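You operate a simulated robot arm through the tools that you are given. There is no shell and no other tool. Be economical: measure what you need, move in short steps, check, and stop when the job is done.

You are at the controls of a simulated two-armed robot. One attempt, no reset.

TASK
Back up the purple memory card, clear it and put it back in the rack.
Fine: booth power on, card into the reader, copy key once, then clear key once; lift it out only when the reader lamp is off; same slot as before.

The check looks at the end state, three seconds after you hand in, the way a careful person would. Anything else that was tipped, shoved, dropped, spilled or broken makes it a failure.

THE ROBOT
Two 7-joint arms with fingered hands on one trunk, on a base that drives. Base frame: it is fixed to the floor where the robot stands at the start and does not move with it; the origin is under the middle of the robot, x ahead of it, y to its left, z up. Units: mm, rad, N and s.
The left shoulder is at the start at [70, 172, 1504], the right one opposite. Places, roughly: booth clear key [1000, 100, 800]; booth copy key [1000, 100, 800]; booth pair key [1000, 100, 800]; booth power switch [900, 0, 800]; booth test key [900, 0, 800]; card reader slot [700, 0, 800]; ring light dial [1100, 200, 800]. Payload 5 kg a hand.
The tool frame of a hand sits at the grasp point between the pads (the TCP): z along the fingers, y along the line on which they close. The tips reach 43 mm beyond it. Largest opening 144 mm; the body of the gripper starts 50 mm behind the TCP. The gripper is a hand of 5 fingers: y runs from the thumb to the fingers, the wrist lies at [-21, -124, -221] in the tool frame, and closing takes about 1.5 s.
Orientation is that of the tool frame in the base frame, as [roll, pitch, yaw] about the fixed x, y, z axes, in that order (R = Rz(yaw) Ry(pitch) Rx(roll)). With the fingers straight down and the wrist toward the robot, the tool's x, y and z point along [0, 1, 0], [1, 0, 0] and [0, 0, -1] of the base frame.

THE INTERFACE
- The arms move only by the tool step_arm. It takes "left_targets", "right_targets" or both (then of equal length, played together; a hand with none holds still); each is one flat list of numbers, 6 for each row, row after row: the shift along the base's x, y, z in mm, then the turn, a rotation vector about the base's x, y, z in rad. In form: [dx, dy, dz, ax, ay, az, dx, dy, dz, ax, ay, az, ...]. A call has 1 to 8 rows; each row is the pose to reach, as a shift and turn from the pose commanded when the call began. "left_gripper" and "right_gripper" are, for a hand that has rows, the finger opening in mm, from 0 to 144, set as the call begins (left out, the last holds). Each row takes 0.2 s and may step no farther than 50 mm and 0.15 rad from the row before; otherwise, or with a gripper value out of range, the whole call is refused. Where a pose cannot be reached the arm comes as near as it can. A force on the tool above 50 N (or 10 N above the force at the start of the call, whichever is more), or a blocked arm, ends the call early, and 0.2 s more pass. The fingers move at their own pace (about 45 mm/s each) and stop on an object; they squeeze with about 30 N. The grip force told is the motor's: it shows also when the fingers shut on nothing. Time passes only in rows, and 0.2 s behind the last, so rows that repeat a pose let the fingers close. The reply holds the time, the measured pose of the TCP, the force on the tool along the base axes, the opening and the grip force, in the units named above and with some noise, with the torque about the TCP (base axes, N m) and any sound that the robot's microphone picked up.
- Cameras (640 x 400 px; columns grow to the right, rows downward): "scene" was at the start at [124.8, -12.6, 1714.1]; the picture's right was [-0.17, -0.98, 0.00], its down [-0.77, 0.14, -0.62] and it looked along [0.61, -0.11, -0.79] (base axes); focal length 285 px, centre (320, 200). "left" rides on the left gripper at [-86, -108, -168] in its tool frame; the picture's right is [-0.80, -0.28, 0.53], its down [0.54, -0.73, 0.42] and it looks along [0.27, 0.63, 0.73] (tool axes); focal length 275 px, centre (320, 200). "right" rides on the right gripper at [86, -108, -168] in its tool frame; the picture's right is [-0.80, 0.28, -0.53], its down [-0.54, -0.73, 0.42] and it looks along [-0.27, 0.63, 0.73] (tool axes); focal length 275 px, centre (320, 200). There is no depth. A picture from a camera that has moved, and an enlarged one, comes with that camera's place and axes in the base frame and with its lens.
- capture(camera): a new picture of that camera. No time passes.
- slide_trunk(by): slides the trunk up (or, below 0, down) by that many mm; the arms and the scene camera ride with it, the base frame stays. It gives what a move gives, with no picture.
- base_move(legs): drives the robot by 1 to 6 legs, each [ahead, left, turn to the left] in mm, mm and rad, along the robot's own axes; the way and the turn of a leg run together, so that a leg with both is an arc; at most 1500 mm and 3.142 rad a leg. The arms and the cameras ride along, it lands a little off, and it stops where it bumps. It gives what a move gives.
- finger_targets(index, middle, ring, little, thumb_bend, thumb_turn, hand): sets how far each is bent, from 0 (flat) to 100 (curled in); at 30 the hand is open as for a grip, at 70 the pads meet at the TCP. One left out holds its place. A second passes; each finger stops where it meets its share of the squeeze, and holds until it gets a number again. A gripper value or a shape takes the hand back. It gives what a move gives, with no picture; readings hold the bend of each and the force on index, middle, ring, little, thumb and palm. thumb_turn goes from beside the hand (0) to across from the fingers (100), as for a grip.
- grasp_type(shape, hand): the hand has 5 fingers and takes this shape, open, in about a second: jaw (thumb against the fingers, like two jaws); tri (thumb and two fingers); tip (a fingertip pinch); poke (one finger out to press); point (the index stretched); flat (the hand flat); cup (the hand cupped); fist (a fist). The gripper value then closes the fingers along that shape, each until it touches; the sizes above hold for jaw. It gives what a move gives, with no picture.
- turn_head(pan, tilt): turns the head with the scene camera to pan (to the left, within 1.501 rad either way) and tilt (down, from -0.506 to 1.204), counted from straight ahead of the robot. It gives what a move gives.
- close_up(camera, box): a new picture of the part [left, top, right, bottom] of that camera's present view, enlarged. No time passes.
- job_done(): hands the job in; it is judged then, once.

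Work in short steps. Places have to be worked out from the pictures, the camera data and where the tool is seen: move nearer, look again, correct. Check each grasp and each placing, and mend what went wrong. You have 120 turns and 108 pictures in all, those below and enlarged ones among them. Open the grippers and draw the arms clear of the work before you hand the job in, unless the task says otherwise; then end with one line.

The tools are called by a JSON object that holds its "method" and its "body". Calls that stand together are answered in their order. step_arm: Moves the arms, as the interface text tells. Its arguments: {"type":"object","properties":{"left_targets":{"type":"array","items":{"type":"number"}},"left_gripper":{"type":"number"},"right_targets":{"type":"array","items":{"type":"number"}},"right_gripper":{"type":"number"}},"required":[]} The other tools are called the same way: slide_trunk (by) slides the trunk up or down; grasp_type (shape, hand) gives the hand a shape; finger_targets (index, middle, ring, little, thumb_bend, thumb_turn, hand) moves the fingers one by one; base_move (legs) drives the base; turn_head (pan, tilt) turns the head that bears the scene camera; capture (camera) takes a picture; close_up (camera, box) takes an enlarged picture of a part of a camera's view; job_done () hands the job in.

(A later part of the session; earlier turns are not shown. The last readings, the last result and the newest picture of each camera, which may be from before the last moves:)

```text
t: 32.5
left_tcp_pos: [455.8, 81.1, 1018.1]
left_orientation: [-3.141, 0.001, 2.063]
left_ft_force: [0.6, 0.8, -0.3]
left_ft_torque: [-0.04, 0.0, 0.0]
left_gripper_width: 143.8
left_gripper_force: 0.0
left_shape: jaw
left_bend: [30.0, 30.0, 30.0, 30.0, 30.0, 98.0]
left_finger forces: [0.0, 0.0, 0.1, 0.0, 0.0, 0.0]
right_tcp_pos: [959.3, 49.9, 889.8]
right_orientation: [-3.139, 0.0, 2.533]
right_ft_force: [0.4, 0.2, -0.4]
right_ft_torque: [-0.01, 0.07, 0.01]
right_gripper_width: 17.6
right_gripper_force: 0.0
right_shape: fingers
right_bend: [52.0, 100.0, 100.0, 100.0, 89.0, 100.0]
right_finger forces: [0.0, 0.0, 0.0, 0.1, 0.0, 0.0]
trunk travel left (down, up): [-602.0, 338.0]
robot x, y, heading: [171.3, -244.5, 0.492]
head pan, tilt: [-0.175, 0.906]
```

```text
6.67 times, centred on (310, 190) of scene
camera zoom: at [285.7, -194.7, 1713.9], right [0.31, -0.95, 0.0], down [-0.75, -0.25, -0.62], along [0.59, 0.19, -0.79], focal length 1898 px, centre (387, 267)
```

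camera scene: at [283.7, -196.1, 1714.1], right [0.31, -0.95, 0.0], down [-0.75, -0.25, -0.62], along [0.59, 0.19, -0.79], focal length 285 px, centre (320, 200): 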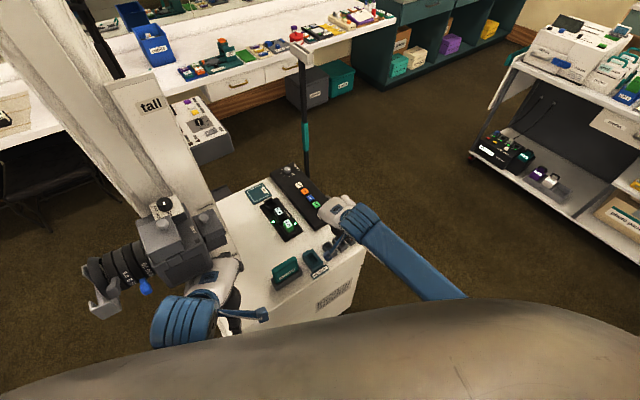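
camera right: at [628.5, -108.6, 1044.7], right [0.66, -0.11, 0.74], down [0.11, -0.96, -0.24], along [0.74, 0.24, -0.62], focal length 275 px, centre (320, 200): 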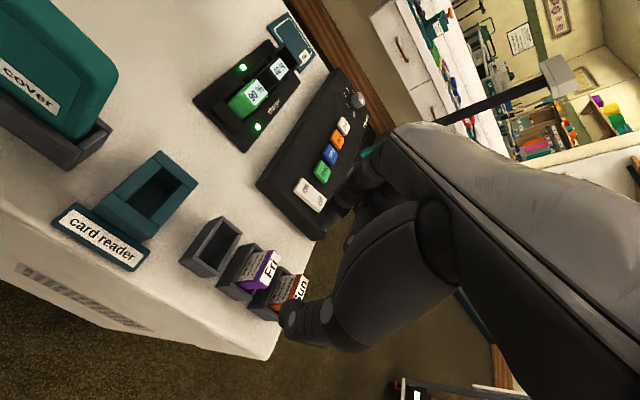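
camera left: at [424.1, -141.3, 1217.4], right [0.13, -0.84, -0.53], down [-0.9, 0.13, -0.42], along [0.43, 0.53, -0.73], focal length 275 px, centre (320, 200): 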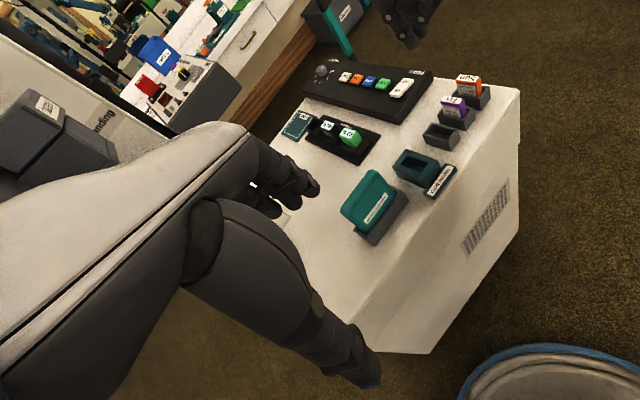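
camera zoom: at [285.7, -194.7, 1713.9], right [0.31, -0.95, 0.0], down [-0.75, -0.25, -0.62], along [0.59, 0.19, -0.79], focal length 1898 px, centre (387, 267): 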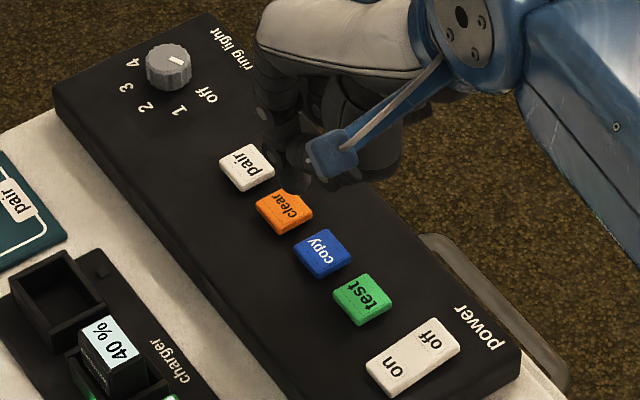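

Thumb and index are blocking each other (index 52, thumb 89). I'm resetting through the poke shape as before and curling the middle finger.

{"method": "grasp_type", "body": {"hand": "right", "shape": "poke"}}

{"method": "finger_targets", "body": {"hand": "right", "middle": 100, "index": 68}}

{"method": "step_arm", "body": {"right_targets": [0, 0, -10, 0, 0, 0, 0, 0, -20, 0, 0, 0]}}

{"method": "close_up", "body": {"camera": "left", "box": [360, 0, 470, 80]}}

{"method": "close_up", "body": {"camera": "scene", "box": [275, 160, 345, 220]}}

```text
t: 33.4
left_tcp_pos: [456.4, 80.6, 1019.7]
left_orientation: [-3.141, -0.001, 2.062]
left_ft_force: [-0.2, -0.8, -0.4]
left_ft_torque: [0.01, -0.03, 0.02]
left_gripper_width: 143.7
left_gripper_force: 0.1
left_shape: jaw
left_bend: [30.0, 30.0, 30.0, 30.0, 30.0, 98.0]
left_finger forces: [0.0, 0.0, 0.1, 0.0, 0.0, 0.1]
right_tcp_pos: [957.4, 48.5, 892.5]
right_orientation: [-3.141, 0.0, 2.532]
right_ft_force: [-0.8, 0.4, -0.5]
right_ft_torque: [0.05, 0.02, -0.01]
right_gripper_width: 0.0
right_gripper_force: 0.0
right_shape: poke
right_bend: [70.0, 70.0, 99.0, 99.0, 100.0, 100.0]
right_finger forces: [0.0, 0.0, 0.0, 0.0, 0.0, 0.0]
trunk travel left (down, up): [-602.0, 338.0]
robot x, y, heading: [169.0, -244.5, 0.49]
head pan, tilt: [-0.175, 0.906]
```

```text
t: 34.4
left_tcp_pos: [456.1, 80.0, 1018.9]
left_orientation: [-3.141, 0.0, 2.064]
left_ft_force: [-0.2, -0.3, 0.4]
left_ft_torque: [0.01, 0.0, 0.03]
left_gripper_width: 143.6
left_gripper_force: 0.0
left_shape: jaw
left_bend: [30.0, 30.0, 30.0, 30.0, 30.0, 98.0]
left_finger forces: [0.0, 0.1, 0.0, 0.0, 0.0, 0.0]
right_tcp_pos: [957.6, 49.3, 893.7]
right_orientation: [3.142, 0.002, 2.534]
right_ft_force: [0.2, -0.1, 0.7]
right_ft_torque: [0.03, -0.03, -0.02]
right_gripper_width: 52.4
right_gripper_force: 0.1
right_shape: fingers
right_bend: [68.0, 100.0, 99.0, 99.0, 100.0, 100.0]
right_finger forces: [0.0, 0.1, 0.1, 0.0, 0.0, 0.1]
trunk travel left (down, up): [-602.0, 338.0]
robot x, y, heading: [171.5, -247.0, 0.491]
head pan, tilt: [-0.175, 0.906]
```

```text
t: 35.0
left_tcp_pos: [456.0, 80.0, 1018.4]
left_orientation: [-3.141, 0.0, 2.062]
left_ft_force: [-0.8, -0.5, 0.4]
left_ft_torque: [0.04, 0.02, 0.0]
left_gripper_width: 143.6
left_gripper_force: 0.1
left_shape: jaw
left_bend: [30.0, 30.0, 30.0, 30.0, 30.0, 98.0]
left_finger forces: [0.1, 0.1, 0.1, 0.0, 0.0, 0.0]
right_tcp_pos: [958.4, 48.0, 872.7]
right_orientation: [3.141, -0.001, 2.531]
right_ft_force: [0.1, 0.2, 0.5]
right_ft_torque: [0.0, -0.03, 0.01]
right_gripper_width: 52.8
right_gripper_force: 0.0
right_shape: fingers
right_bend: [68.0, 100.0, 99.0, 99.0, 100.0, 100.0]
right_finger forces: [0.0, 0.0, 0.0, 0.1, 0.0, 0.0]
trunk travel left (down, up): [-602.0, 338.0]
robot x, y, heading: [170.4, -244.5, 0.489]
head pan, tilt: [-0.175, 0.906]
```

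```text
5.00 times, centred on (415, 40) of left
camera zoom: at [401.7, -47.6, 1187.9], right [0.13, -0.84, -0.53], down [-0.9, 0.14, -0.42], along [0.43, 0.53, -0.73], focal length 1376 px, centre (-155, 1000)
```

zoom: 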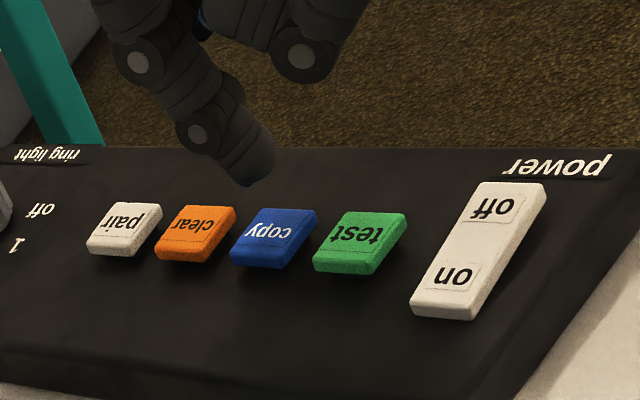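

```text
6.67 times, centred on (310, 190) of scene
camera zoom: at [284.3, -197.3, 1714.1], right [0.31, -0.95, 0.0], down [-0.75, -0.25, -0.62], along [0.59, 0.19, -0.79], focal length 1898 px, centre (387, 267)
```

zoom: 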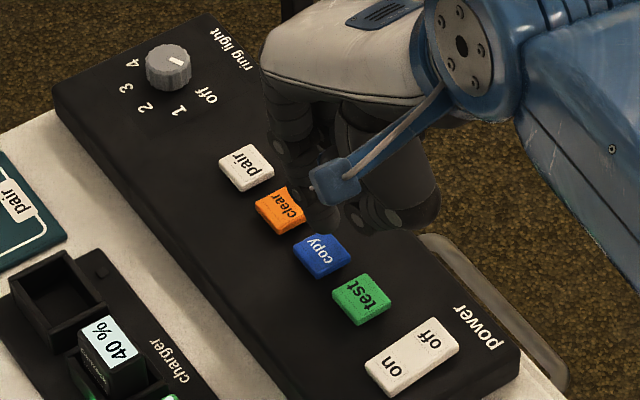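

The tip projects onto the centre of the copy key. I'm pressing down gradually.

{"method": "step_arm", "body": {"right_targets": [-1, 0, -10, 0, 0, 0, -1, 0, -18, 0, 0, 0, -1, 0, -22, 0, 0, 0, -1, 0, -25, 0, 0, 0, -1, 0, -27, 0, 0, 0]}}

{"method": "close_up", "body": {"camera": "left", "box": [360, 0, 470, 80]}}

```text
t: 36.2
left_tcp_pos: [455.1, 80.6, 1018.9]
left_orientation: [3.141, -0.001, 2.063]
left_ft_force: [0.6, 0.7, 0.2]
left_ft_torque: [0.01, 0.0, 0.01]
left_gripper_width: 143.9
left_gripper_force: 0.1
left_shape: jaw
left_bend: [30.0, 30.0, 30.0, 30.0, 30.0, 98.0]
left_finger forces: [0.0, 0.1, 0.1, 0.0, 0.0, 0.0]
right_tcp_pos: [957.6, 47.7, 845.8]
right_orientation: [3.142, 0.001, 2.534]
right_ft_force: [0.3, -0.3, 0.7]
right_ft_torque: [-0.01, -0.03, 0.03]
right_gripper_width: 52.7
right_gripper_force: 0.7
right_shape: fingers
right_bend: [68.0, 100.0, 99.0, 99.0, 100.0, 100.0]
right_finger forces: [0.5, 0.1, 0.1, 0.1, 0.0, 0.0]
trunk travel left (down, up): [-602.0, 338.0]
robot x, y, heading: [170.5, -248.3, 0.493]
head pan, tilt: [-0.175, 0.906]
```

```text
5.00 times, centred on (415, 40) of left
camera zoom: at [401.6, -47.6, 1187.9], right [0.13, -0.84, -0.53], down [-0.9, 0.14, -0.42], along [0.43, 0.53, -0.73], focal length 1376 px, centre (-155, 1000)
```

zoom: 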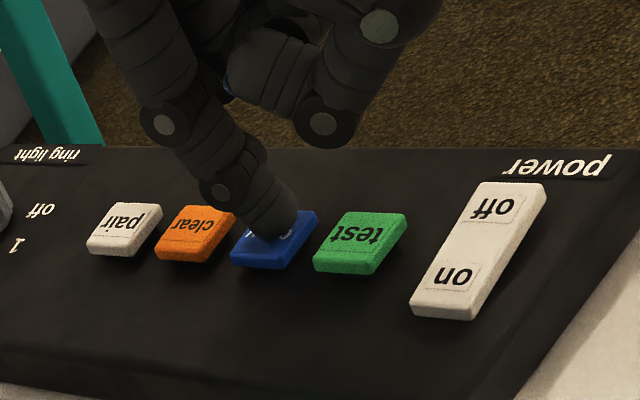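

The index is just touching the copy key, centred. I'm pressing a few millimetres further.

{"method": "step_arm", "body": {"right_targets": [0, 0, -2, 0, 0, 0, 0, 0, -4, 0, 0, 0, 0, 0, -6, 0, 0, 0]}}

{"method": "close_up", "body": {"camera": "scene", "box": [290, 220, 360, 290]}}

```text
t: 37.0
left_tcp_pos: [455.6, 79.6, 1019.9]
left_orientation: [3.141, 0.0, 2.062]
left_ft_force: [0.0, 1.1, 0.1]
left_ft_torque: [0.0, -0.02, -0.02]
left_gripper_width: 144.0
left_gripper_force: 0.1
left_shape: jaw
left_bend: [30.0, 30.0, 30.0, 30.0, 30.0, 98.0]
left_finger forces: [0.0, 0.0, 0.0, 0.1, 0.0, 0.0]
right_tcp_pos: [957.4, 48.4, 843.6]
right_orientation: [3.14, -0.001, 2.533]
right_ft_force: [1.6, 0.2, 7.4]
right_ft_torque: [0.17, -0.04, -0.01]
right_gripper_width: 52.3
right_gripper_force: 3.1
right_shape: fingers
right_bend: [68.0, 100.0, 99.0, 99.0, 100.0, 100.0]
right_finger forces: [6.6, 0.1, 0.0, 0.0, 0.0, 0.1]
trunk travel left (down, up): [-602.0, 338.0]
robot x, y, heading: [168.8, -245.7, 0.494]
head pan, tilt: [-0.175, 0.906]
heard: click
```

```text
5.71 times, centred on (325, 255) of scene
camera zoom: at [283.4, -197.7, 1714.3], right [0.31, -0.95, 0.0], down [-0.75, -0.25, -0.62], along [0.59, 0.19, -0.79], focal length 1627 px, centre (291, -114)
```

zoom: 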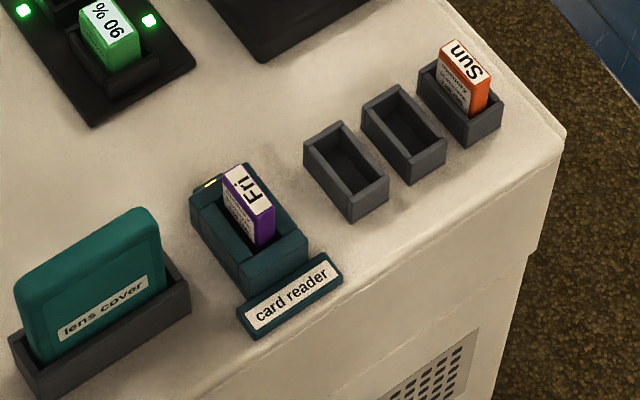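

It clicked once and the reader lamp lit. I'm lifting off and moving toward the clear key while the copy runs.

{"method": "step_arm", "body": {"right_targets": [0, 0, 10, 0, 0, 0, 0, 0, 30, 0, 0, 0, 13, 18, 30, 0, 0, 0, 26, 36, 30, 0, 0, 0, 26, 36, 30, 0, 0, 0, 26, 36, 30, 0, 0, 0, 26, 36, 30, 0, 0, 0, 26, 36, 30, 0, 0, 0]}}

{"method": "close_up", "body": {"camera": "scene", "box": [300, 225, 340, 265]}}

{"method": "close_up", "body": {"camera": "left", "box": [360, 0, 470, 80]}}

```text
t: 38.8
left_tcp_pos: [455.5, 79.2, 1019.5]
left_orientation: [3.141, 0.0, 2.061]
left_ft_force: [0.9, -0.3, 0.7]
left_ft_torque: [0.01, 0.04, -0.01]
left_gripper_width: 143.9
left_gripper_force: 0.0
left_shape: jaw
left_bend: [30.0, 30.0, 30.0, 30.0, 30.0, 98.0]
left_finger forces: [0.0, 0.0, 0.0, 0.0, 0.0, 0.1]
right_tcp_pos: [984.9, 82.8, 872.4]
right_orientation: [-3.141, -0.001, 2.533]
right_ft_force: [-0.1, -0.8, 1.7]
right_ft_torque: [0.01, -0.02, -0.01]
right_gripper_width: 52.7
right_gripper_force: 0.1
right_shape: fingers
right_bend: [68.0, 100.0, 99.0, 99.0, 100.0, 100.0]
right_finger forces: [0.0, 0.0, 0.1, 0.1, 0.1, 0.0]
trunk travel left (down, up): [-602.0, 338.0]
robot x, y, heading: [165.0, -248.3, 0.494]
head pan, tilt: [-0.175, 0.906]
```

```text
10.00 times, centred on (320, 245) of scene
camera zoom: at [283.9, -197.9, 1714.2], right [0.31, -0.95, 0.0], down [-0.75, -0.25, -0.62], along [0.59, 0.19, -0.79], focal length 2847 px, centre (320, -250)
```

zoom: 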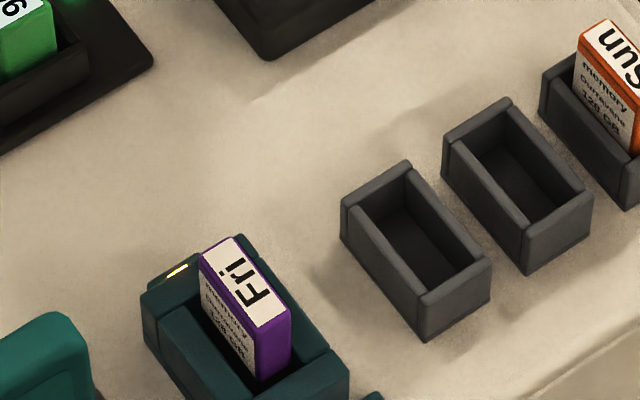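

```text
5.00 times, centred on (415, 40) of left
camera zoom: at [401.4, -47.9, 1188.0], right [0.13, -0.84, -0.53], down [-0.9, 0.14, -0.42], along [0.43, 0.53, -0.73], focal length 1376 px, centre (-155, 1000)
```

zoom: 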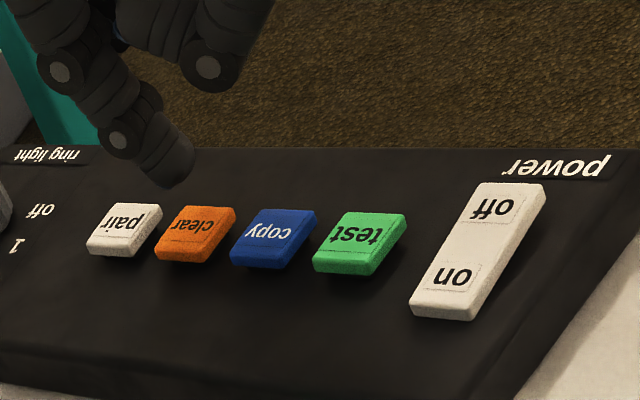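

The lamp is still on, so I'm waiting with the finger well above the keys.

{"method": "step_arm", "body": {"right_targets": [0, 0, 0, 0, 0, 0, 0, 0, 0, 0, 0, 0, 0, 0, 0, 0, 0, 0, 0, 0, 0, 0, 0, 0, 0, 0, 0, 0, 0, 0, 0, 0, 0, 0, 0, 0, 0, 0, 0, 0, 0, 0, 0, 0, 0, 0, 0, 0]}}

{"method": "step_arm", "body": {"right_targets": [0, 0, 0, 0, 0, 0, 0, 0, 0, 0, 0, 0, 0, 0, 0, 0, 0, 0, 0, 0, 0, 0, 0, 0, 0, 0, 0, 0, 0, 0, 0, 0, 0, 0, 0, 0, 0, 0, 0, 0, 0, 0, 0, 0, 0, 0, 0, 0]}}

{"method": "close_up", "body": {"camera": "scene", "box": [300, 225, 340, 265]}}

```text
t: 40.6
left_tcp_pos: [455.3, 80.7, 1019.3]
left_orientation: [3.141, -0.001, 2.062]
left_ft_force: [-0.1, 0.3, 0.6]
left_ft_torque: [0.03, 0.0, -0.05]
left_gripper_width: 143.7
left_gripper_force: 0.1
left_shape: jaw
left_bend: [30.0, 30.0, 30.0, 30.0, 30.0, 98.0]
left_finger forces: [0.0, 0.0, 0.0, 0.0, 0.0, 0.0]
right_tcp_pos: [983.7, 83.6, 871.0]
right_orientation: [-3.141, 0.0, 2.532]
right_ft_force: [0.0, -0.2, 0.3]
right_ft_torque: [-0.01, 0.01, 0.03]
right_gripper_width: 52.3
right_gripper_force: 0.0
right_shape: fingers
right_bend: [68.0, 100.0, 99.0, 99.0, 100.0, 100.0]
right_finger forces: [0.0, 0.0, 0.0, 0.0, 0.0, 0.1]
trunk travel left (down, up): [-602.0, 338.0]
robot x, y, heading: [169.3, -245.8, 0.489]
head pan, tilt: [-0.175, 0.906]
```

```text
t: 42.4
left_tcp_pos: [456.9, 79.9, 1019.0]
left_orientation: [3.141, -0.002, 2.064]
left_ft_force: [0.1, -0.5, 0.2]
left_ft_torque: [0.01, 0.01, 0.01]
left_gripper_width: 143.8
left_gripper_force: 0.0
left_shape: jaw
left_bend: [30.0, 30.0, 30.0, 30.0, 30.0, 98.0]
left_finger forces: [0.0, 0.1, 0.1, 0.0, 0.0, 0.1]
right_tcp_pos: [982.8, 82.9, 871.7]
right_orientation: [-3.141, 0.0, 2.533]
right_ft_force: [-0.8, -0.2, -0.7]
right_ft_torque: [0.02, -0.03, -0.03]
right_gripper_width: 52.5
right_gripper_force: 0.1
right_shape: fingers
right_bend: [68.0, 100.0, 99.0, 99.0, 100.0, 100.0]
right_finger forces: [0.0, 0.1, 0.1, 0.1, 0.0, 0.1]
trunk travel left (down, up): [-602.0, 338.0]
robot x, y, heading: [165.8, -243.9, 0.492]
head pan, tilt: [-0.175, 0.906]
```

```text
10.00 times, centred on (320, 245) of scene
camera zoom: at [284.3, -197.3, 1714.1], right [0.31, -0.95, 0.0], down [-0.75, -0.25, -0.62], along [0.59, 0.19, -0.79], focal length 2847 px, centre (320, -250)
```

zoom: 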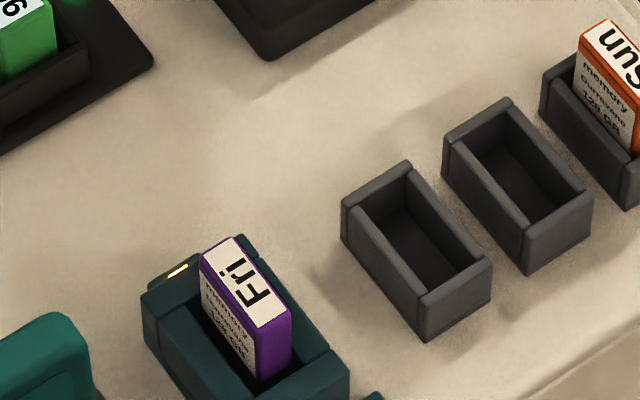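

The lamp is still lit, so I'm waiting longer.

{"method": "step_arm", "body": {"right_targets": [0, 0, 0, 0, 0, 0, 0, 0, 0, 0, 0, 0, 0, 0, 0, 0, 0, 0, 0, 0, 0, 0, 0, 0, 0, 0, 0, 0, 0, 0, 0, 0, 0, 0, 0, 0, 0, 0, 0, 0, 0, 0, 0, 0, 0, 0, 0, 0]}}

{"method": "step_arm", "body": {"right_targets": [0, 0, 0, 0, 0, 0, 0, 0, 0, 0, 0, 0, 0, 0, 0, 0, 0, 0, 0, 0, 0, 0, 0, 0, 0, 0, 0, 0, 0, 0, 0, 0, 0, 0, 0, 0, 0, 0, 0, 0, 0, 0, 0, 0, 0, 0, 0, 0]}}

{"method": "step_arm", "body": {"right_targets": [0, 0, 0, 0, 0, 0, 0, 0, 0, 0, 0, 0, 0, 0, 0, 0, 0, 0, 0, 0, 0, 0, 0, 0, 0, 0, 0, 0, 0, 0, 0, 0, 0, 0, 0, 0, 0, 0, 0, 0, 0, 0, 0, 0, 0, 0, 0, 0]}}

{"method": "close_up", "body": {"camera": "scene", "box": [300, 225, 340, 265]}}

```text
t: 44.2
left_tcp_pos: [456.2, 80.8, 1019.3]
left_orientation: [-3.141, 0.0, 2.063]
left_ft_force: [-0.6, 0.1, -0.3]
left_ft_torque: [0.0, -0.03, 0.0]
left_gripper_width: 143.8
left_gripper_force: 0.0
left_shape: jaw
left_bend: [30.0, 30.0, 30.0, 30.0, 30.0, 98.0]
left_finger forces: [0.1, 0.0, 0.0, 0.1, 0.0, 0.1]
right_tcp_pos: [983.5, 83.6, 870.6]
right_orientation: [3.141, 0.0, 2.532]
right_ft_force: [-0.2, -0.3, 0.0]
right_ft_torque: [-0.06, 0.0, 0.01]
right_gripper_width: 52.7
right_gripper_force: 0.0
right_shape: fingers
right_bend: [68.0, 100.0, 99.0, 99.0, 100.0, 100.0]
right_finger forces: [0.0, 0.0, 0.1, 0.0, 0.0, 0.0]
trunk travel left (down, up): [-602.0, 338.0]
robot x, y, heading: [169.9, -244.6, 0.491]
head pan, tilt: [-0.175, 0.906]
```

```text
t: 46.0
left_tcp_pos: [456.0, 80.5, 1019.1]
left_orientation: [3.14, 0.0, 2.062]
left_ft_force: [0.7, 0.4, 0.0]
left_ft_torque: [0.0, -0.02, -0.02]
left_gripper_width: 143.5
left_gripper_force: 0.1
left_shape: jaw
left_bend: [30.0, 30.0, 30.0, 30.0, 30.0, 98.0]
left_finger forces: [0.0, 0.1, 0.1, 0.0, 0.0, 0.0]
right_tcp_pos: [985.0, 83.9, 870.3]
right_orientation: [-3.141, 0.001, 2.534]
right_ft_force: [0.0, -0.4, 0.1]
right_ft_torque: [-0.02, 0.0, 0.02]
right_gripper_width: 52.6
right_gripper_force: 0.1
right_shape: fingers
right_bend: [68.0, 100.0, 99.0, 99.0, 100.0, 100.0]
right_finger forces: [0.0, 0.0, 0.1, 0.1, 0.2, 0.1]
trunk travel left (down, up): [-602.0, 338.0]
robot x, y, heading: [167.9, -246.2, 0.488]
head pan, tilt: [-0.175, 0.906]
```

```text
t: 47.8
left_tcp_pos: [455.9, 79.3, 1019.6]
left_orientation: [-3.14, 0.0, 2.063]
left_ft_force: [0.4, -1.3, 0.5]
left_ft_torque: [0.0, 0.03, -0.01]
left_gripper_width: 144.0
left_gripper_force: 0.0
left_shape: jaw
left_bend: [30.0, 30.0, 30.0, 30.0, 30.0, 98.0]
left_finger forces: [0.0, 0.0, 0.1, 0.0, 0.0, 0.0]
right_tcp_pos: [982.8, 82.8, 870.4]
right_orientation: [-3.141, 0.001, 2.533]
right_ft_force: [-0.4, 0.4, -0.2]
right_ft_torque: [-0.02, 0.01, 0.0]
right_gripper_width: 52.6
right_gripper_force: 0.0
right_shape: fingers
right_bend: [68.0, 100.0, 99.0, 99.0, 100.0, 100.0]
right_finger forces: [0.0, 0.1, 0.1, 0.0, 0.0, 0.0]
trunk travel left (down, up): [-602.0, 338.0]
robot x, y, heading: [166.8, -244.5, 0.493]
head pan, tilt: [-0.175, 0.906]
```

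```text
10.00 times, centred on (320, 245) of scene
camera zoom: at [284.3, -197.3, 1714.1], right [0.31, -0.95, 0.0], down [-0.75, -0.25, -0.62], along [0.59, 0.19, -0.79], focal length 2847 px, centre (320, -250)
```

zoom: 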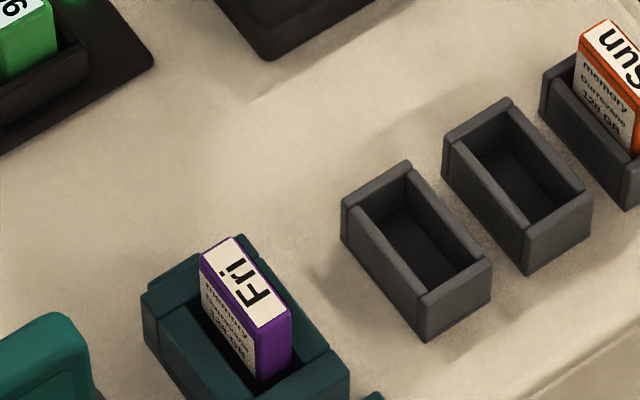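

The lamp is off, so the copy is complete. I'm lowering onto the clear key to first touch.

{"method": "step_arm", "body": {"right_targets": [0, 0, -10, 0, 0, 0, 0, 0, -17, 0, 0, 0, 0, 0, -21, 0, 0, 0, 0, 0, -24, 0, 0, 0]}}

{"method": "close_up", "body": {"camera": "left", "box": [360, 0, 470, 80]}}

```text
t: 48.8
left_tcp_pos: [456.3, 81.8, 1020.1]
left_orientation: [-3.142, 0.001, 2.061]
left_ft_force: [0.5, 0.0, -0.9]
left_ft_torque: [-0.04, -0.02, 0.03]
left_gripper_width: 143.8
left_gripper_force: 0.1
left_shape: jaw
left_bend: [30.0, 30.0, 30.0, 30.0, 30.0, 98.0]
left_finger forces: [0.0, 0.0, 0.1, 0.0, 0.0, 0.0]
right_tcp_pos: [983.4, 83.7, 849.0]
right_orientation: [-3.14, 0.001, 2.532]
right_ft_force: [-0.5, -0.2, 0.4]
right_ft_torque: [0.03, 0.03, 0.0]
right_gripper_width: 52.7
right_gripper_force: 0.0
right_shape: fingers
right_bend: [68.0, 100.0, 99.0, 99.0, 100.0, 100.0]
right_finger forces: [0.0, 0.0, 0.0, 0.0, 0.0, 0.0]
trunk travel left (down, up): [-602.0, 338.0]
robot x, y, heading: [169.9, -248.8, 0.492]
head pan, tilt: [-0.175, 0.906]
```

```text
5.00 times, centred on (415, 40) of left
camera zoom: at [401.7, -47.5, 1187.8], right [0.13, -0.84, -0.53], down [-0.9, 0.14, -0.42], along [0.43, 0.53, -0.73], focal length 1376 px, centre (-155, 1000)
```

zoom: 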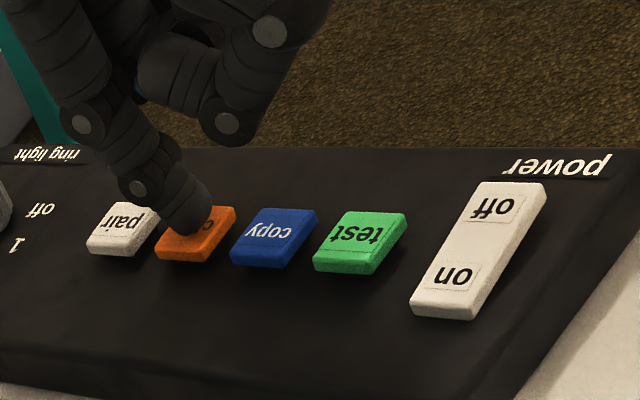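

It's over the clear key and clear of its neighbours. I'm pressing down to about the same depth as for copy.

{"method": "step_arm", "body": {"right_targets": [-1, -2, -2, 0, 0, 0, -1, -2, -4, 0, 0, 0, -1, -2, -6, 0, 0, 0, -1, -2, -8, 0, 0, 0]}}

{"method": "close_up", "body": {"camera": "scene", "box": [300, 225, 340, 265]}}

```text
t: 49.8
left_tcp_pos: [455.4, 79.9, 1019.6]
left_orientation: [-3.141, -0.001, 2.065]
left_ft_force: [0.0, 0.3, 0.7]
left_ft_torque: [0.0, -0.04, 0.0]
left_gripper_width: 143.9
left_gripper_force: 0.1
left_shape: jaw
left_bend: [30.0, 30.0, 30.0, 30.0, 30.0, 98.0]
left_finger forces: [0.0, 0.0, 0.0, 0.1, 0.0, 0.1]
right_tcp_pos: [983.1, 82.5, 844.3]
right_orientation: [3.137, 0.002, 2.532]
right_ft_force: [2.1, 1.0, 11.1]
right_ft_torque: [0.31, -0.08, -0.06]
right_gripper_width: 52.6
right_gripper_force: 5.7
right_shape: fingers
right_bend: [68.0, 100.0, 99.0, 99.0, 100.0, 100.0]
right_finger forces: [11.3, 0.1, 0.0, 0.0, 0.1, 0.0]
trunk travel left (down, up): [-602.0, 338.0]
robot x, y, heading: [168.8, -243.4, 0.494]
head pan, tilt: [-0.175, 0.906]
heard: click
```

```text
10.00 times, centred on (320, 245) of scene
camera zoom: at [282.9, -197.9, 1714.4], right [0.31, -0.95, 0.0], down [-0.75, -0.25, -0.62], along [0.59, 0.19, -0.79], focal length 2847 px, centre (320, -250)
```

zoom: 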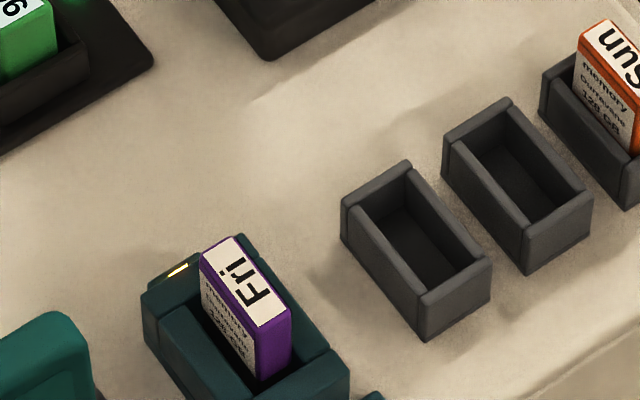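

It clicked and the lamp lit. I'm lifting clear, retreating over the booth front, then setting the tip shape while the clear runs.

{"method": "step_arm", "body": {"right_targets": [0, 0, 30, 0, 0, 0, 0, 0, 70, 0, 0, 0, -20, -35, 97, 0, 0, 0, -40, -70, 97, 0, 0, 0, -60, -105, 97, 0, 0, 0, -80, -140, 97, 0, 0, 0, -100, -175, 97, 0, 0, 0, -122, -207, 97, 0, 0, 0]}}

{"method": "grasp_type", "body": {"hand": "right", "shape": "tip"}}

{"method": "step_arm", "body": {"right_targets": [0, 0, 0, 0, 0, 0, 0, 0, 0, 0, 0, 0, 0, 0, 0, 0, 0, 0, 0, 0, 0, 0, 0, 0, 0, 0, 0, 0, 0, 0, 0, 0, 0, 0, 0, 0, 0, 0, 0, 0, 0, 0, 0, 0, 0, 0, 0, 0], "right_gripper": 66}}

{"method": "step_arm", "body": {"right_targets": [0, 0, 0, 0, 0, 0, 0, 0, 0, 0, 0, 0, 0, 0, 0, 0, 0, 0, 0, 0, 0, 0, 0, 0, 0, 0, 0, 0, 0, 0, 0, 0, 0, 0, 0, 0, 0, 0, 0, 0, 0, 0, 0, 0, 0, 0, 0, 0]}}

{"method": "close_up", "body": {"camera": "scene", "box": [290, 220, 360, 290]}}

```text
t: 51.6
left_tcp_pos: [455.5, 78.9, 1019.9]
left_orientation: [3.139, -0.003, 2.062]
left_ft_force: [-0.1, -0.1, 0.6]
left_ft_torque: [-0.01, -0.03, 0.01]
left_gripper_width: 143.7
left_gripper_force: 0.1
left_shape: jaw
left_bend: [30.0, 30.0, 30.0, 30.0, 30.0, 98.0]
left_finger forces: [0.0, 0.1, 0.1, 0.1, 0.0, 0.0]
right_tcp_pos: [858.7, -125.1, 937.3]
right_orientation: [3.14, 0.0, 2.534]
right_ft_force: [0.5, -0.5, 0.6]
right_ft_torque: [0.01, 0.0, 0.03]
right_gripper_width: 52.6
right_gripper_force: 0.1
right_shape: fingers
right_bend: [68.0, 100.0, 99.0, 99.0, 100.0, 100.0]
right_finger forces: [0.0, 0.1, 0.1, 0.1, 0.0, 0.0]
trunk travel left (down, up): [-602.0, 338.0]
robot x, y, heading: [166.7, -247.2, 0.489]
head pan, tilt: [-0.175, 0.906]
```

```text
t: 52.5
left_tcp_pos: [455.8, 80.5, 1020.2]
left_orientation: [3.141, 0.002, 2.064]
left_ft_force: [-0.8, -0.1, 0.2]
left_ft_torque: [0.0, 0.0, -0.02]
left_gripper_width: 143.6
left_gripper_force: 0.0
left_shape: jaw
left_bend: [30.0, 30.0, 30.0, 30.0, 30.0, 98.0]
left_finger forces: [0.1, 0.0, 0.0, 0.0, 0.1, 0.0]
right_tcp_pos: [860.3, -125.2, 936.6]
right_orientation: [3.141, 0.0, 2.533]
right_ft_force: [0.0, -0.4, -0.1]
right_ft_torque: [0.01, -0.02, 0.02]
right_gripper_width: 144.0
right_gripper_force: 0.1
right_shape: tip
right_bend: [30.0, 98.0, 99.0, 99.0, 30.0, 98.0]
right_finger forces: [0.0, 0.0, 0.0, 0.0, 0.0, 0.0]
trunk travel left (down, up): [-602.0, 338.0]
robot x, y, heading: [167.1, -244.5, 0.49]
head pan, tilt: [-0.175, 0.906]
```

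```text
t: 54.3
left_tcp_pos: [455.3, 80.6, 1020.0]
left_orientation: [-3.141, -0.001, 2.063]
left_ft_force: [0.4, -0.4, 0.3]
left_ft_torque: [-0.04, 0.01, -0.05]
left_gripper_width: 143.7
left_gripper_force: 0.0
left_shape: jaw
left_bend: [30.0, 30.0, 30.0, 30.0, 30.0, 98.0]
left_finger forces: [0.1, 0.1, 0.0, 0.1, 0.1, 0.0]
right_tcp_pos: [859.0, -125.9, 936.8]
right_orientation: [3.141, 0.0, 2.532]
right_ft_force: [0.1, -0.2, -0.4]
right_ft_torque: [0.01, 0.01, -0.01]
right_gripper_width: 66.5
right_gripper_force: 0.1
right_shape: tip
right_bend: [73.0, 98.0, 99.0, 99.0, 71.0, 100.0]
right_finger forces: [0.0, 0.0, 0.1, 0.0, 0.1, 0.0]
trunk travel left (down, up): [-602.0, 338.0]
robot x, y, heading: [167.6, -248.8, 0.494]
head pan, tilt: [-0.175, 0.906]
```

```text
t: 56.1
left_tcp_pos: [455.5, 79.1, 1019.9]
left_orientation: [3.141, -0.001, 2.063]
left_ft_force: [-0.5, -0.7, 0.2]
left_ft_torque: [0.04, 0.01, 0.01]
left_gripper_width: 143.9
left_gripper_force: 0.1
left_shape: jaw
left_bend: [30.0, 30.0, 30.0, 30.0, 30.0, 98.0]
left_finger forces: [0.0, 0.0, 0.0, 0.1, 0.1, 0.1]
right_tcp_pos: [859.7, -124.1, 936.9]
right_orientation: [3.141, -0.002, 2.533]
right_ft_force: [-0.4, -0.2, 0.3]
right_ft_torque: [0.02, 0.01, -0.01]
right_gripper_width: 66.6
right_gripper_force: 0.1
right_shape: tip
right_bend: [73.0, 98.0, 99.0, 99.0, 71.0, 100.0]
right_finger forces: [0.0, 0.1, 0.0, 0.0, 0.0, 0.1]
trunk travel left (down, up): [-602.0, 338.0]
robot x, y, heading: [166.7, -244.1, 0.497]
head pan, tilt: [-0.175, 0.906]
```

```text
5.71 times, centred on (325, 255) of scene
camera zoom: at [284.2, -197.5, 1714.1], right [0.31, -0.95, 0.0], down [-0.75, -0.25, -0.62], along [0.59, 0.19, -0.79], focal length 1627 px, centre (291, -114)
```

zoom: 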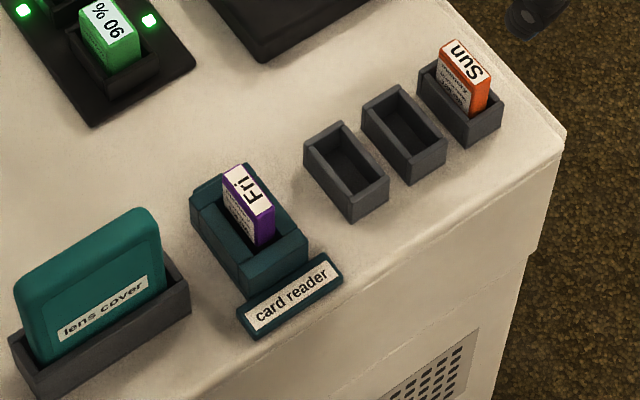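

The lamp looks off, so I'm verifying with a zoom while going back above the reader with the same tilted pose used at release.

{"method": "step_arm", "body": {"right_targets": [-32, 22, 0, -0.058, -0.081, 0, -64, 44, 0, -0.116, -0.163, 0, -96, 66, 0, -0.174, -0.244, 0, -128, 88, 0, -0.174, -0.244, 0, -158.5, 108, -20, -0.174, -0.244, 0, -158.5, 108, -42, -0.174, -0.244, 0]}}

{"method": "capture", "body": {"camera": "right"}}

{"method": "close_up", "body": {"camera": "left", "box": [400, 60, 520, 170]}}

```text
t: 57.5
left_tcp_pos: [456.1, 79.8, 1019.9]
left_orientation: [-3.141, 0.0, 2.063]
left_ft_force: [-0.1, -0.1, 0.6]
left_ft_torque: [0.04, 0.0, -0.01]
left_gripper_width: 143.7
left_gripper_force: 0.1
left_shape: jaw
left_bend: [30.0, 30.0, 30.0, 30.0, 30.0, 98.0]
left_finger forces: [0.0, 0.1, 0.0, 0.0, 0.0, 0.0]
right_tcp_pos: [703.1, -18.4, 896.4]
right_orientation: [-3.139, 0.301, 2.532]
right_ft_force: [0.4, 0.0, 1.0]
right_ft_torque: [0.04, 0.03, -0.01]
right_gripper_width: 66.5
right_gripper_force: 0.1
right_shape: tip
right_bend: [73.0, 98.0, 99.0, 99.0, 71.0, 100.0]
right_finger forces: [0.1, 0.1, 0.0, 0.0, 0.0, 0.0]
trunk travel left (down, up): [-602.0, 338.0]
robot x, y, heading: [167.9, -246.5, 0.492]
head pan, tilt: [-0.175, 0.906]
```

```text
32 pictures are left
camera right: at [533.5, -31.2, 1029.5], right [0.66, -0.11, 0.74], down [0.11, -0.96, -0.24], along [0.74, 0.24, -0.62], focal length 275 px, centre (320, 200)
```

right: 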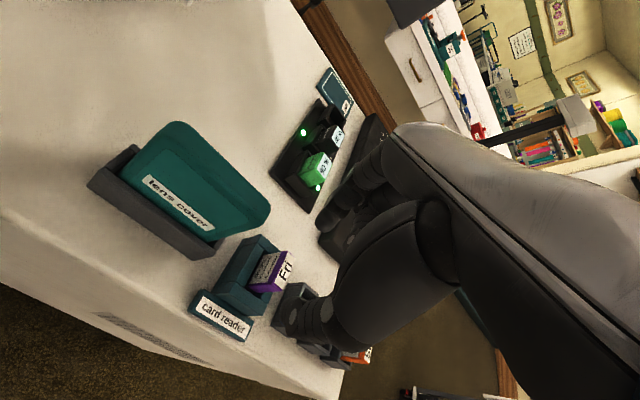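

```text
3.64 times, centred on (460, 115) of left
camera zoom: at [402.2, -48.1, 1187.9], right [0.13, -0.84, -0.53], down [-0.9, 0.14, -0.42], along [0.43, 0.53, -0.73], focal length 1001 px, centre (-189, 509)
```

zoom: 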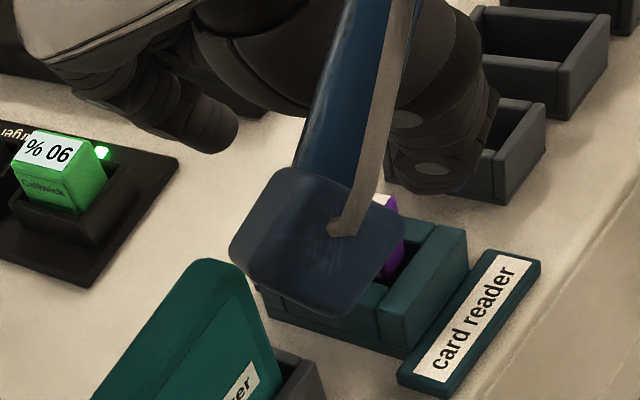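

I'm confirming the lamp from the wrist camera before touching the card.

{"method": "close_up", "body": {"camera": "right", "box": [200, 200, 340, 330]}}

```text
3.08 times, centred on (270, 265) of right
camera zoom: at [533.5, -31.2, 1029.5], right [0.66, -0.11, 0.74], down [0.11, -0.96, -0.24], along [0.74, 0.24, -0.62], focal length 847 px, centre (474, 0)
```

zoom: 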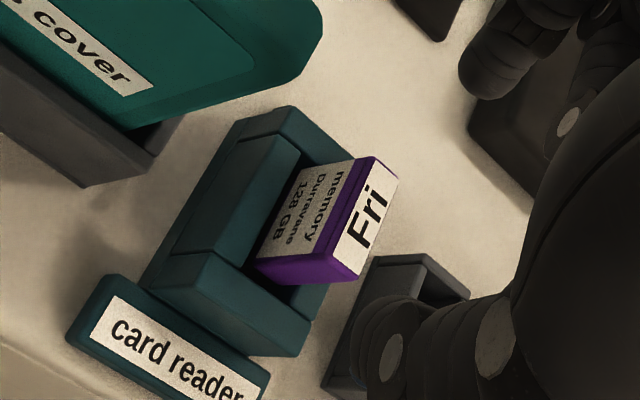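

{"method": "step_arm", "body": {"right_targets": [-2, 1.5, -10, 0, 0, 0, -2, 1.5, -20, 0, 0, 0, -2, 1.5, -30, 0, 0, 0, -2, 1.5, -30, 0, 0, 0, -2, 1.5, -30, 0, 0, 0, -2, 1.5, -30, 0, 0, 0]}}

{"method": "close_up", "body": {"camera": "right", "box": [200, 170, 350, 330]}}

{"method": "close_up", "body": {"camera": "scene", "box": [295, 225, 345, 275]}}

```text
t: 58.9
left_tcp_pos: [455.4, 80.6, 1020.0]
left_orientation: [-3.14, -0.001, 2.063]
left_ft_force: [-0.2, 0.7, 0.4]
left_ft_torque: [0.01, 0.0, -0.01]
left_gripper_width: 143.7
left_gripper_force: 0.1
left_shape: jaw
left_bend: [30.0, 30.0, 30.0, 30.0, 30.0, 98.0]
left_finger forces: [0.0, 0.0, 0.0, 0.1, 0.0, 0.0]
right_tcp_pos: [700.2, -14.5, 865.5]
right_orientation: [-3.137, 0.301, 2.533]
right_ft_force: [-0.4, 0.3, 0.0]
right_ft_torque: [0.01, -0.06, 0.01]
right_gripper_width: 66.6
right_gripper_force: 0.1
right_shape: tip
right_bend: [73.0, 98.0, 99.0, 99.0, 71.0, 100.0]
right_finger forces: [0.1, 0.1, 0.1, 0.1, 0.0, 0.0]
trunk travel left (down, up): [-602.0, 338.0]
robot x, y, heading: [169.4, -246.4, 0.491]
head pan, tilt: [-0.175, 0.906]
```

```text
2.50 times, centred on (275, 250) of right
camera zoom: at [530.0, -29.1, 999.9], right [0.66, -0.11, 0.74], down [0.11, -0.96, -0.24], along [0.74, 0.24, -0.62], focal length 688 px, centre (432, 75)
```

zoom: 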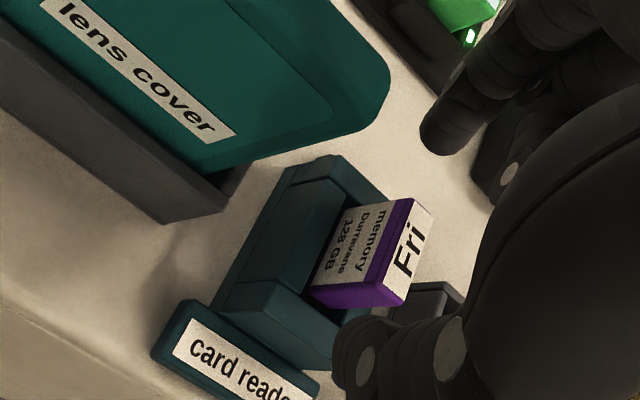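

```text
8.00 times, centred on (320, 250) of scene
camera zoom: at [284.0, -197.3, 1714.1], right [0.31, -0.95, 0.0], down [-0.75, -0.25, -0.62], along [0.59, 0.19, -0.79], focal length 2278 px, centre (320, -200)
```

zoom: 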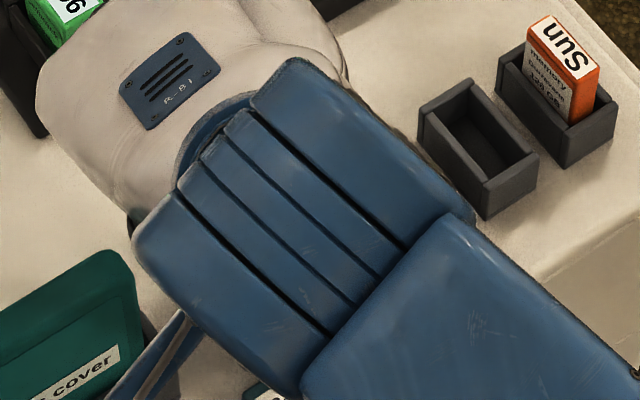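

The lamp went off by t=56 and shows no relighting. I'm lowering around the card to just above the thumb-to-rim contact height and closing.

{"method": "step_arm", "body": {"right_targets": [0.5, -1.5, -9, 0, 0, 0, 0.5, -1.5, -18, 0, 0, 0]}}

{"method": "step_arm", "body": {"right_targets": [0, 0, 0, 0, 0, 0, 0, 0, 0, 0, 0, 0, 0, 0, 0, 0, 0, 0, 0, 0, 0, 0, 0, 0, 0, 0, 0, 0, 0, 0], "right_gripper": 24}}

{"method": "close_up", "body": {"camera": "right", "box": [220, 180, 350, 310]}}

```text
t: 59.5
left_tcp_pos: [455.7, 79.9, 1019.1]
left_orientation: [3.141, 0.0, 2.065]
left_ft_force: [-1.0, -0.8, 0.8]
left_ft_torque: [0.0, 0.01, 0.0]
left_gripper_width: 143.9
left_gripper_force: 0.0
left_shape: jaw
left_bend: [30.0, 30.0, 30.0, 30.0, 30.0, 98.0]
left_finger forces: [0.0, 0.0, 0.0, 0.1, 0.0, 0.0]
right_tcp_pos: [699.9, -16.9, 846.7]
right_orientation: [-3.138, 0.3, 2.534]
right_ft_force: [0.4, 0.2, -0.9]
right_ft_torque: [0.02, -0.01, -0.02]
right_gripper_width: 66.4
right_gripper_force: 0.0
right_shape: tip
right_bend: [73.0, 98.0, 99.0, 99.0, 71.0, 100.0]
right_finger forces: [0.0, 0.0, 0.0, 0.0, 0.0, 0.1]
trunk travel left (down, up): [-602.0, 338.0]
robot x, y, heading: [171.4, -242.5, 0.49]
head pan, tilt: [-0.175, 0.906]
```

```text
t: 60.7
left_tcp_pos: [454.8, 80.7, 1018.9]
left_orientation: [-3.141, 0.0, 2.064]
left_ft_force: [-0.5, 0.3, 0.2]
left_ft_torque: [0.01, -0.01, 0.0]
left_gripper_width: 143.6
left_gripper_force: 0.0
left_shape: jaw
left_bend: [30.0, 30.0, 30.0, 30.0, 30.0, 98.0]
left_finger forces: [0.0, 0.0, 0.1, 0.0, 0.1, 0.1]
right_tcp_pos: [700.9, -17.5, 846.8]
right_orientation: [-3.137, 0.301, 2.531]
right_ft_force: [-1.8, 0.5, 0.4]
right_ft_torque: [-0.05, 0.01, 0.01]
right_gripper_width: 33.0
right_gripper_force: 30.2
right_shape: tip
right_bend: [73.0, 100.0, 100.0, 100.0, 75.0, 100.0]
right_finger forces: [24.4, 0.1, 0.0, 0.1, 26.9, 0.0]
trunk travel left (down, up): [-602.0, 338.0]
robot x, y, heading: [165.3, -248.9, 0.492]
head pan, tilt: [-0.175, 0.906]
```

```text
3.08 times, centred on (285, 245) of right
camera zoom: at [530.7, -31.2, 981.3], right [0.66, -0.11, 0.74], down [0.11, -0.96, -0.24], along [0.74, 0.24, -0.62], focal length 847 px, centre (428, 62)
```

zoom: 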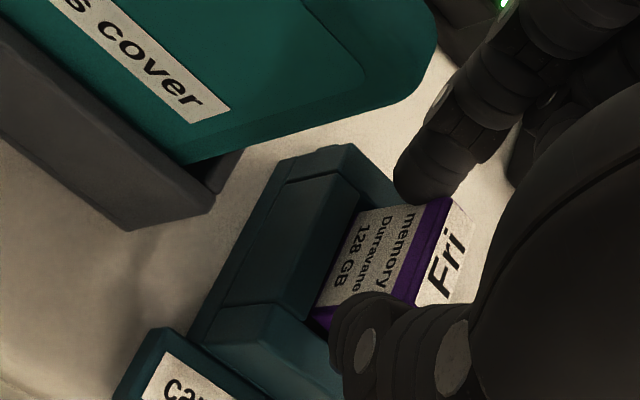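

Gripped again at 33 mm with both pads at about 25 N. I'm lifting straight out and carrying it back over the middle rack cup.

{"method": "step_arm", "body": {"right_targets": [0, 0, 12, 0, 0, 0, 0, 0, 30, 0, 0, 0, 0, 0, 56, 0, 0, 0, 31, -24, 56, 0, 0, 0, 62, -48, 56, 0, 0, 0, 94, -74, 56, 0, 0, 0]}}

{"method": "close_up", "body": {"camera": "right", "box": [200, 160, 350, 320]}}

{"method": "close_up", "body": {"camera": "left", "box": [400, 20, 560, 160]}}

```text
t: 62.1
left_tcp_pos: [455.8, 80.1, 1019.1]
left_orientation: [-3.141, -0.002, 2.063]
left_ft_force: [0.2, -0.3, 1.1]
left_ft_torque: [0.02, 0.04, 0.0]
left_gripper_width: 143.8
left_gripper_force: 0.0
left_shape: jaw
left_bend: [30.0, 30.0, 30.0, 30.0, 30.0, 98.0]
left_finger forces: [0.0, 0.0, 0.0, 0.0, 0.0, 0.0]
right_tcp_pos: [794.8, -88.7, 902.1]
right_orientation: [-3.138, 0.299, 2.534]
right_ft_force: [0.5, -0.2, -0.2]
right_ft_torque: [-0.01, -0.01, 0.03]
right_gripper_width: 33.0
right_gripper_force: 30.1
right_shape: tip
right_bend: [73.0, 100.0, 100.0, 100.0, 75.0, 100.0]
right_finger forces: [23.3, 0.0, 0.1, 0.0, 26.7, 0.1]
trunk travel left (down, up): [-602.0, 338.0]
robot x, y, heading: [170.3, -244.6, 0.494]
head pan, tilt: [-0.175, 0.906]
```

```text
2.50 times, centred on (275, 240) of right
camera zoom: at [625.0, -103.0, 1036.3], right [0.66, -0.11, 0.74], down [0.11, -0.96, -0.24], along [0.74, 0.24, -0.62], focal length 688 px, centre (432, 100)
```

zoom: 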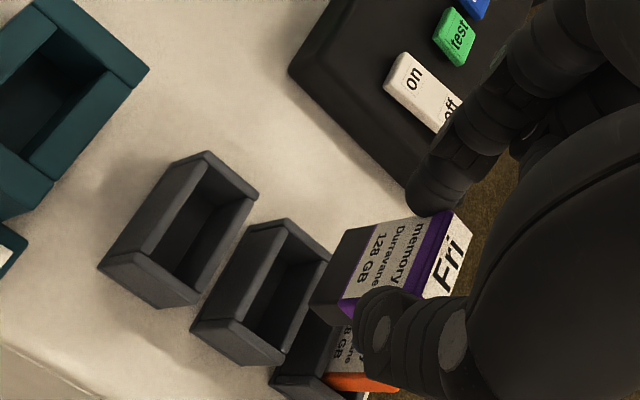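

```text
2.86 times, centred on (480, 90) of left
camera zoom: at [402.1, -48.1, 1187.8], right [0.13, -0.84, -0.53], down [-0.9, 0.14, -0.42], along [0.43, 0.53, -0.73], focal length 786 px, centre (-137, 514)
```

zoom: 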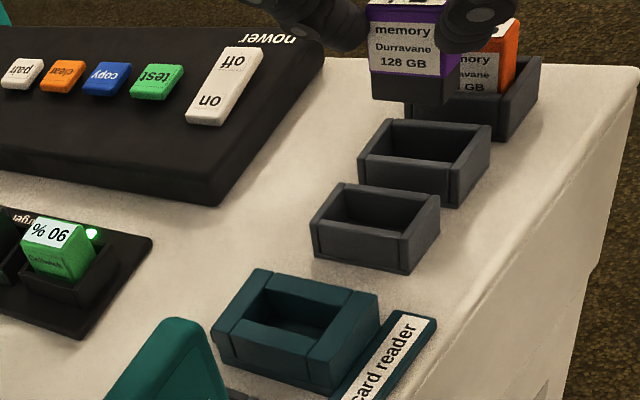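

Wrist-view rays put the card about 5–6 mm too far back along its length and fine in thickness. I'm correcting and lowering to just above the rim.

{"method": "step_arm", "body": {"right_targets": [-3.3, -4, -12, 0, 0, 0, -3.3, -4, -24, 0, 0, 0]}}

{"method": "close_up", "body": {"camera": "right", "box": [220, 190, 340, 310]}}

{"method": "close_up", "body": {"camera": "left", "box": [480, 10, 570, 90]}}

```text
t: 62.7
left_tcp_pos: [456.7, 81.3, 1018.3]
left_orientation: [-3.14, 0.0, 2.064]
left_ft_force: [0.1, -0.6, -0.5]
left_ft_torque: [0.0, -0.02, 0.01]
left_gripper_width: 143.9
left_gripper_force: 0.0
left_shape: jaw
left_bend: [30.0, 30.0, 30.0, 30.0, 30.0, 98.0]
left_finger forces: [0.0, 0.0, 0.0, 0.0, 0.0, 0.0]
right_tcp_pos: [792.7, -95.3, 880.0]
right_orientation: [-3.136, 0.3, 2.535]
right_ft_force: [-0.2, -0.1, -0.3]
right_ft_torque: [0.01, 0.03, 0.01]
right_gripper_width: 32.6
right_gripper_force: 30.1
right_shape: tip
right_bend: [73.0, 100.0, 100.0, 100.0, 75.0, 100.0]
right_finger forces: [23.2, 0.1, 0.1, 0.0, 26.5, 0.0]
trunk travel left (down, up): [-602.0, 338.0]
robot x, y, heading: [169.7, -246.8, 0.489]
head pan, tilt: [-0.175, 0.906]
```

```text
3.33 times, centred on (280, 250) of right
camera zoom: at [622.4, -108.4, 1013.1], right [0.66, -0.11, 0.74], down [0.11, -0.96, -0.24], along [0.74, 0.24, -0.62], focal length 918 px, centre (453, 33)
```

zoom: 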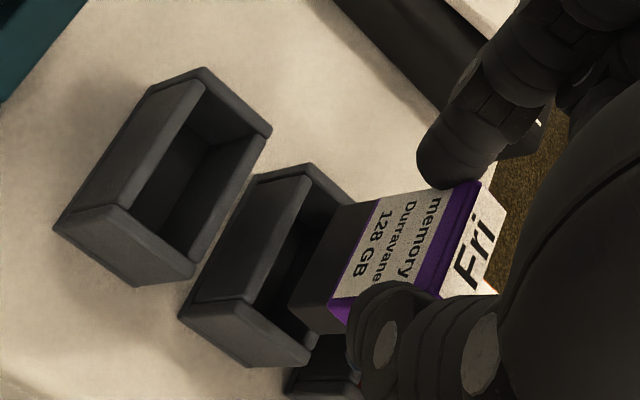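

```text
5.00 times, centred on (525, 50) of left
camera zoom: at [402.0, -47.8, 1187.8], right [0.13, -0.84, -0.53], down [-0.9, 0.14, -0.42], along [0.43, 0.53, -0.73], focal length 1376 px, centre (-705, 950)
```

zoom: 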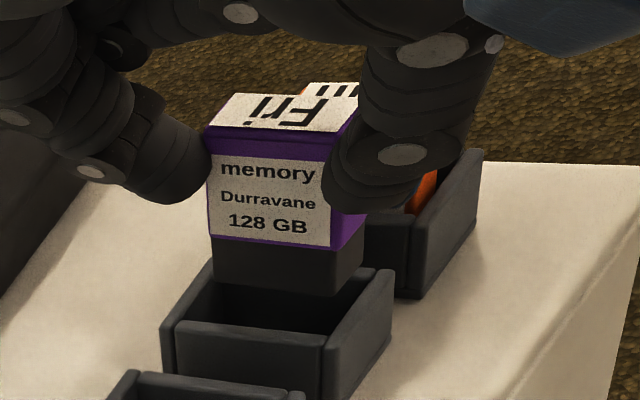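

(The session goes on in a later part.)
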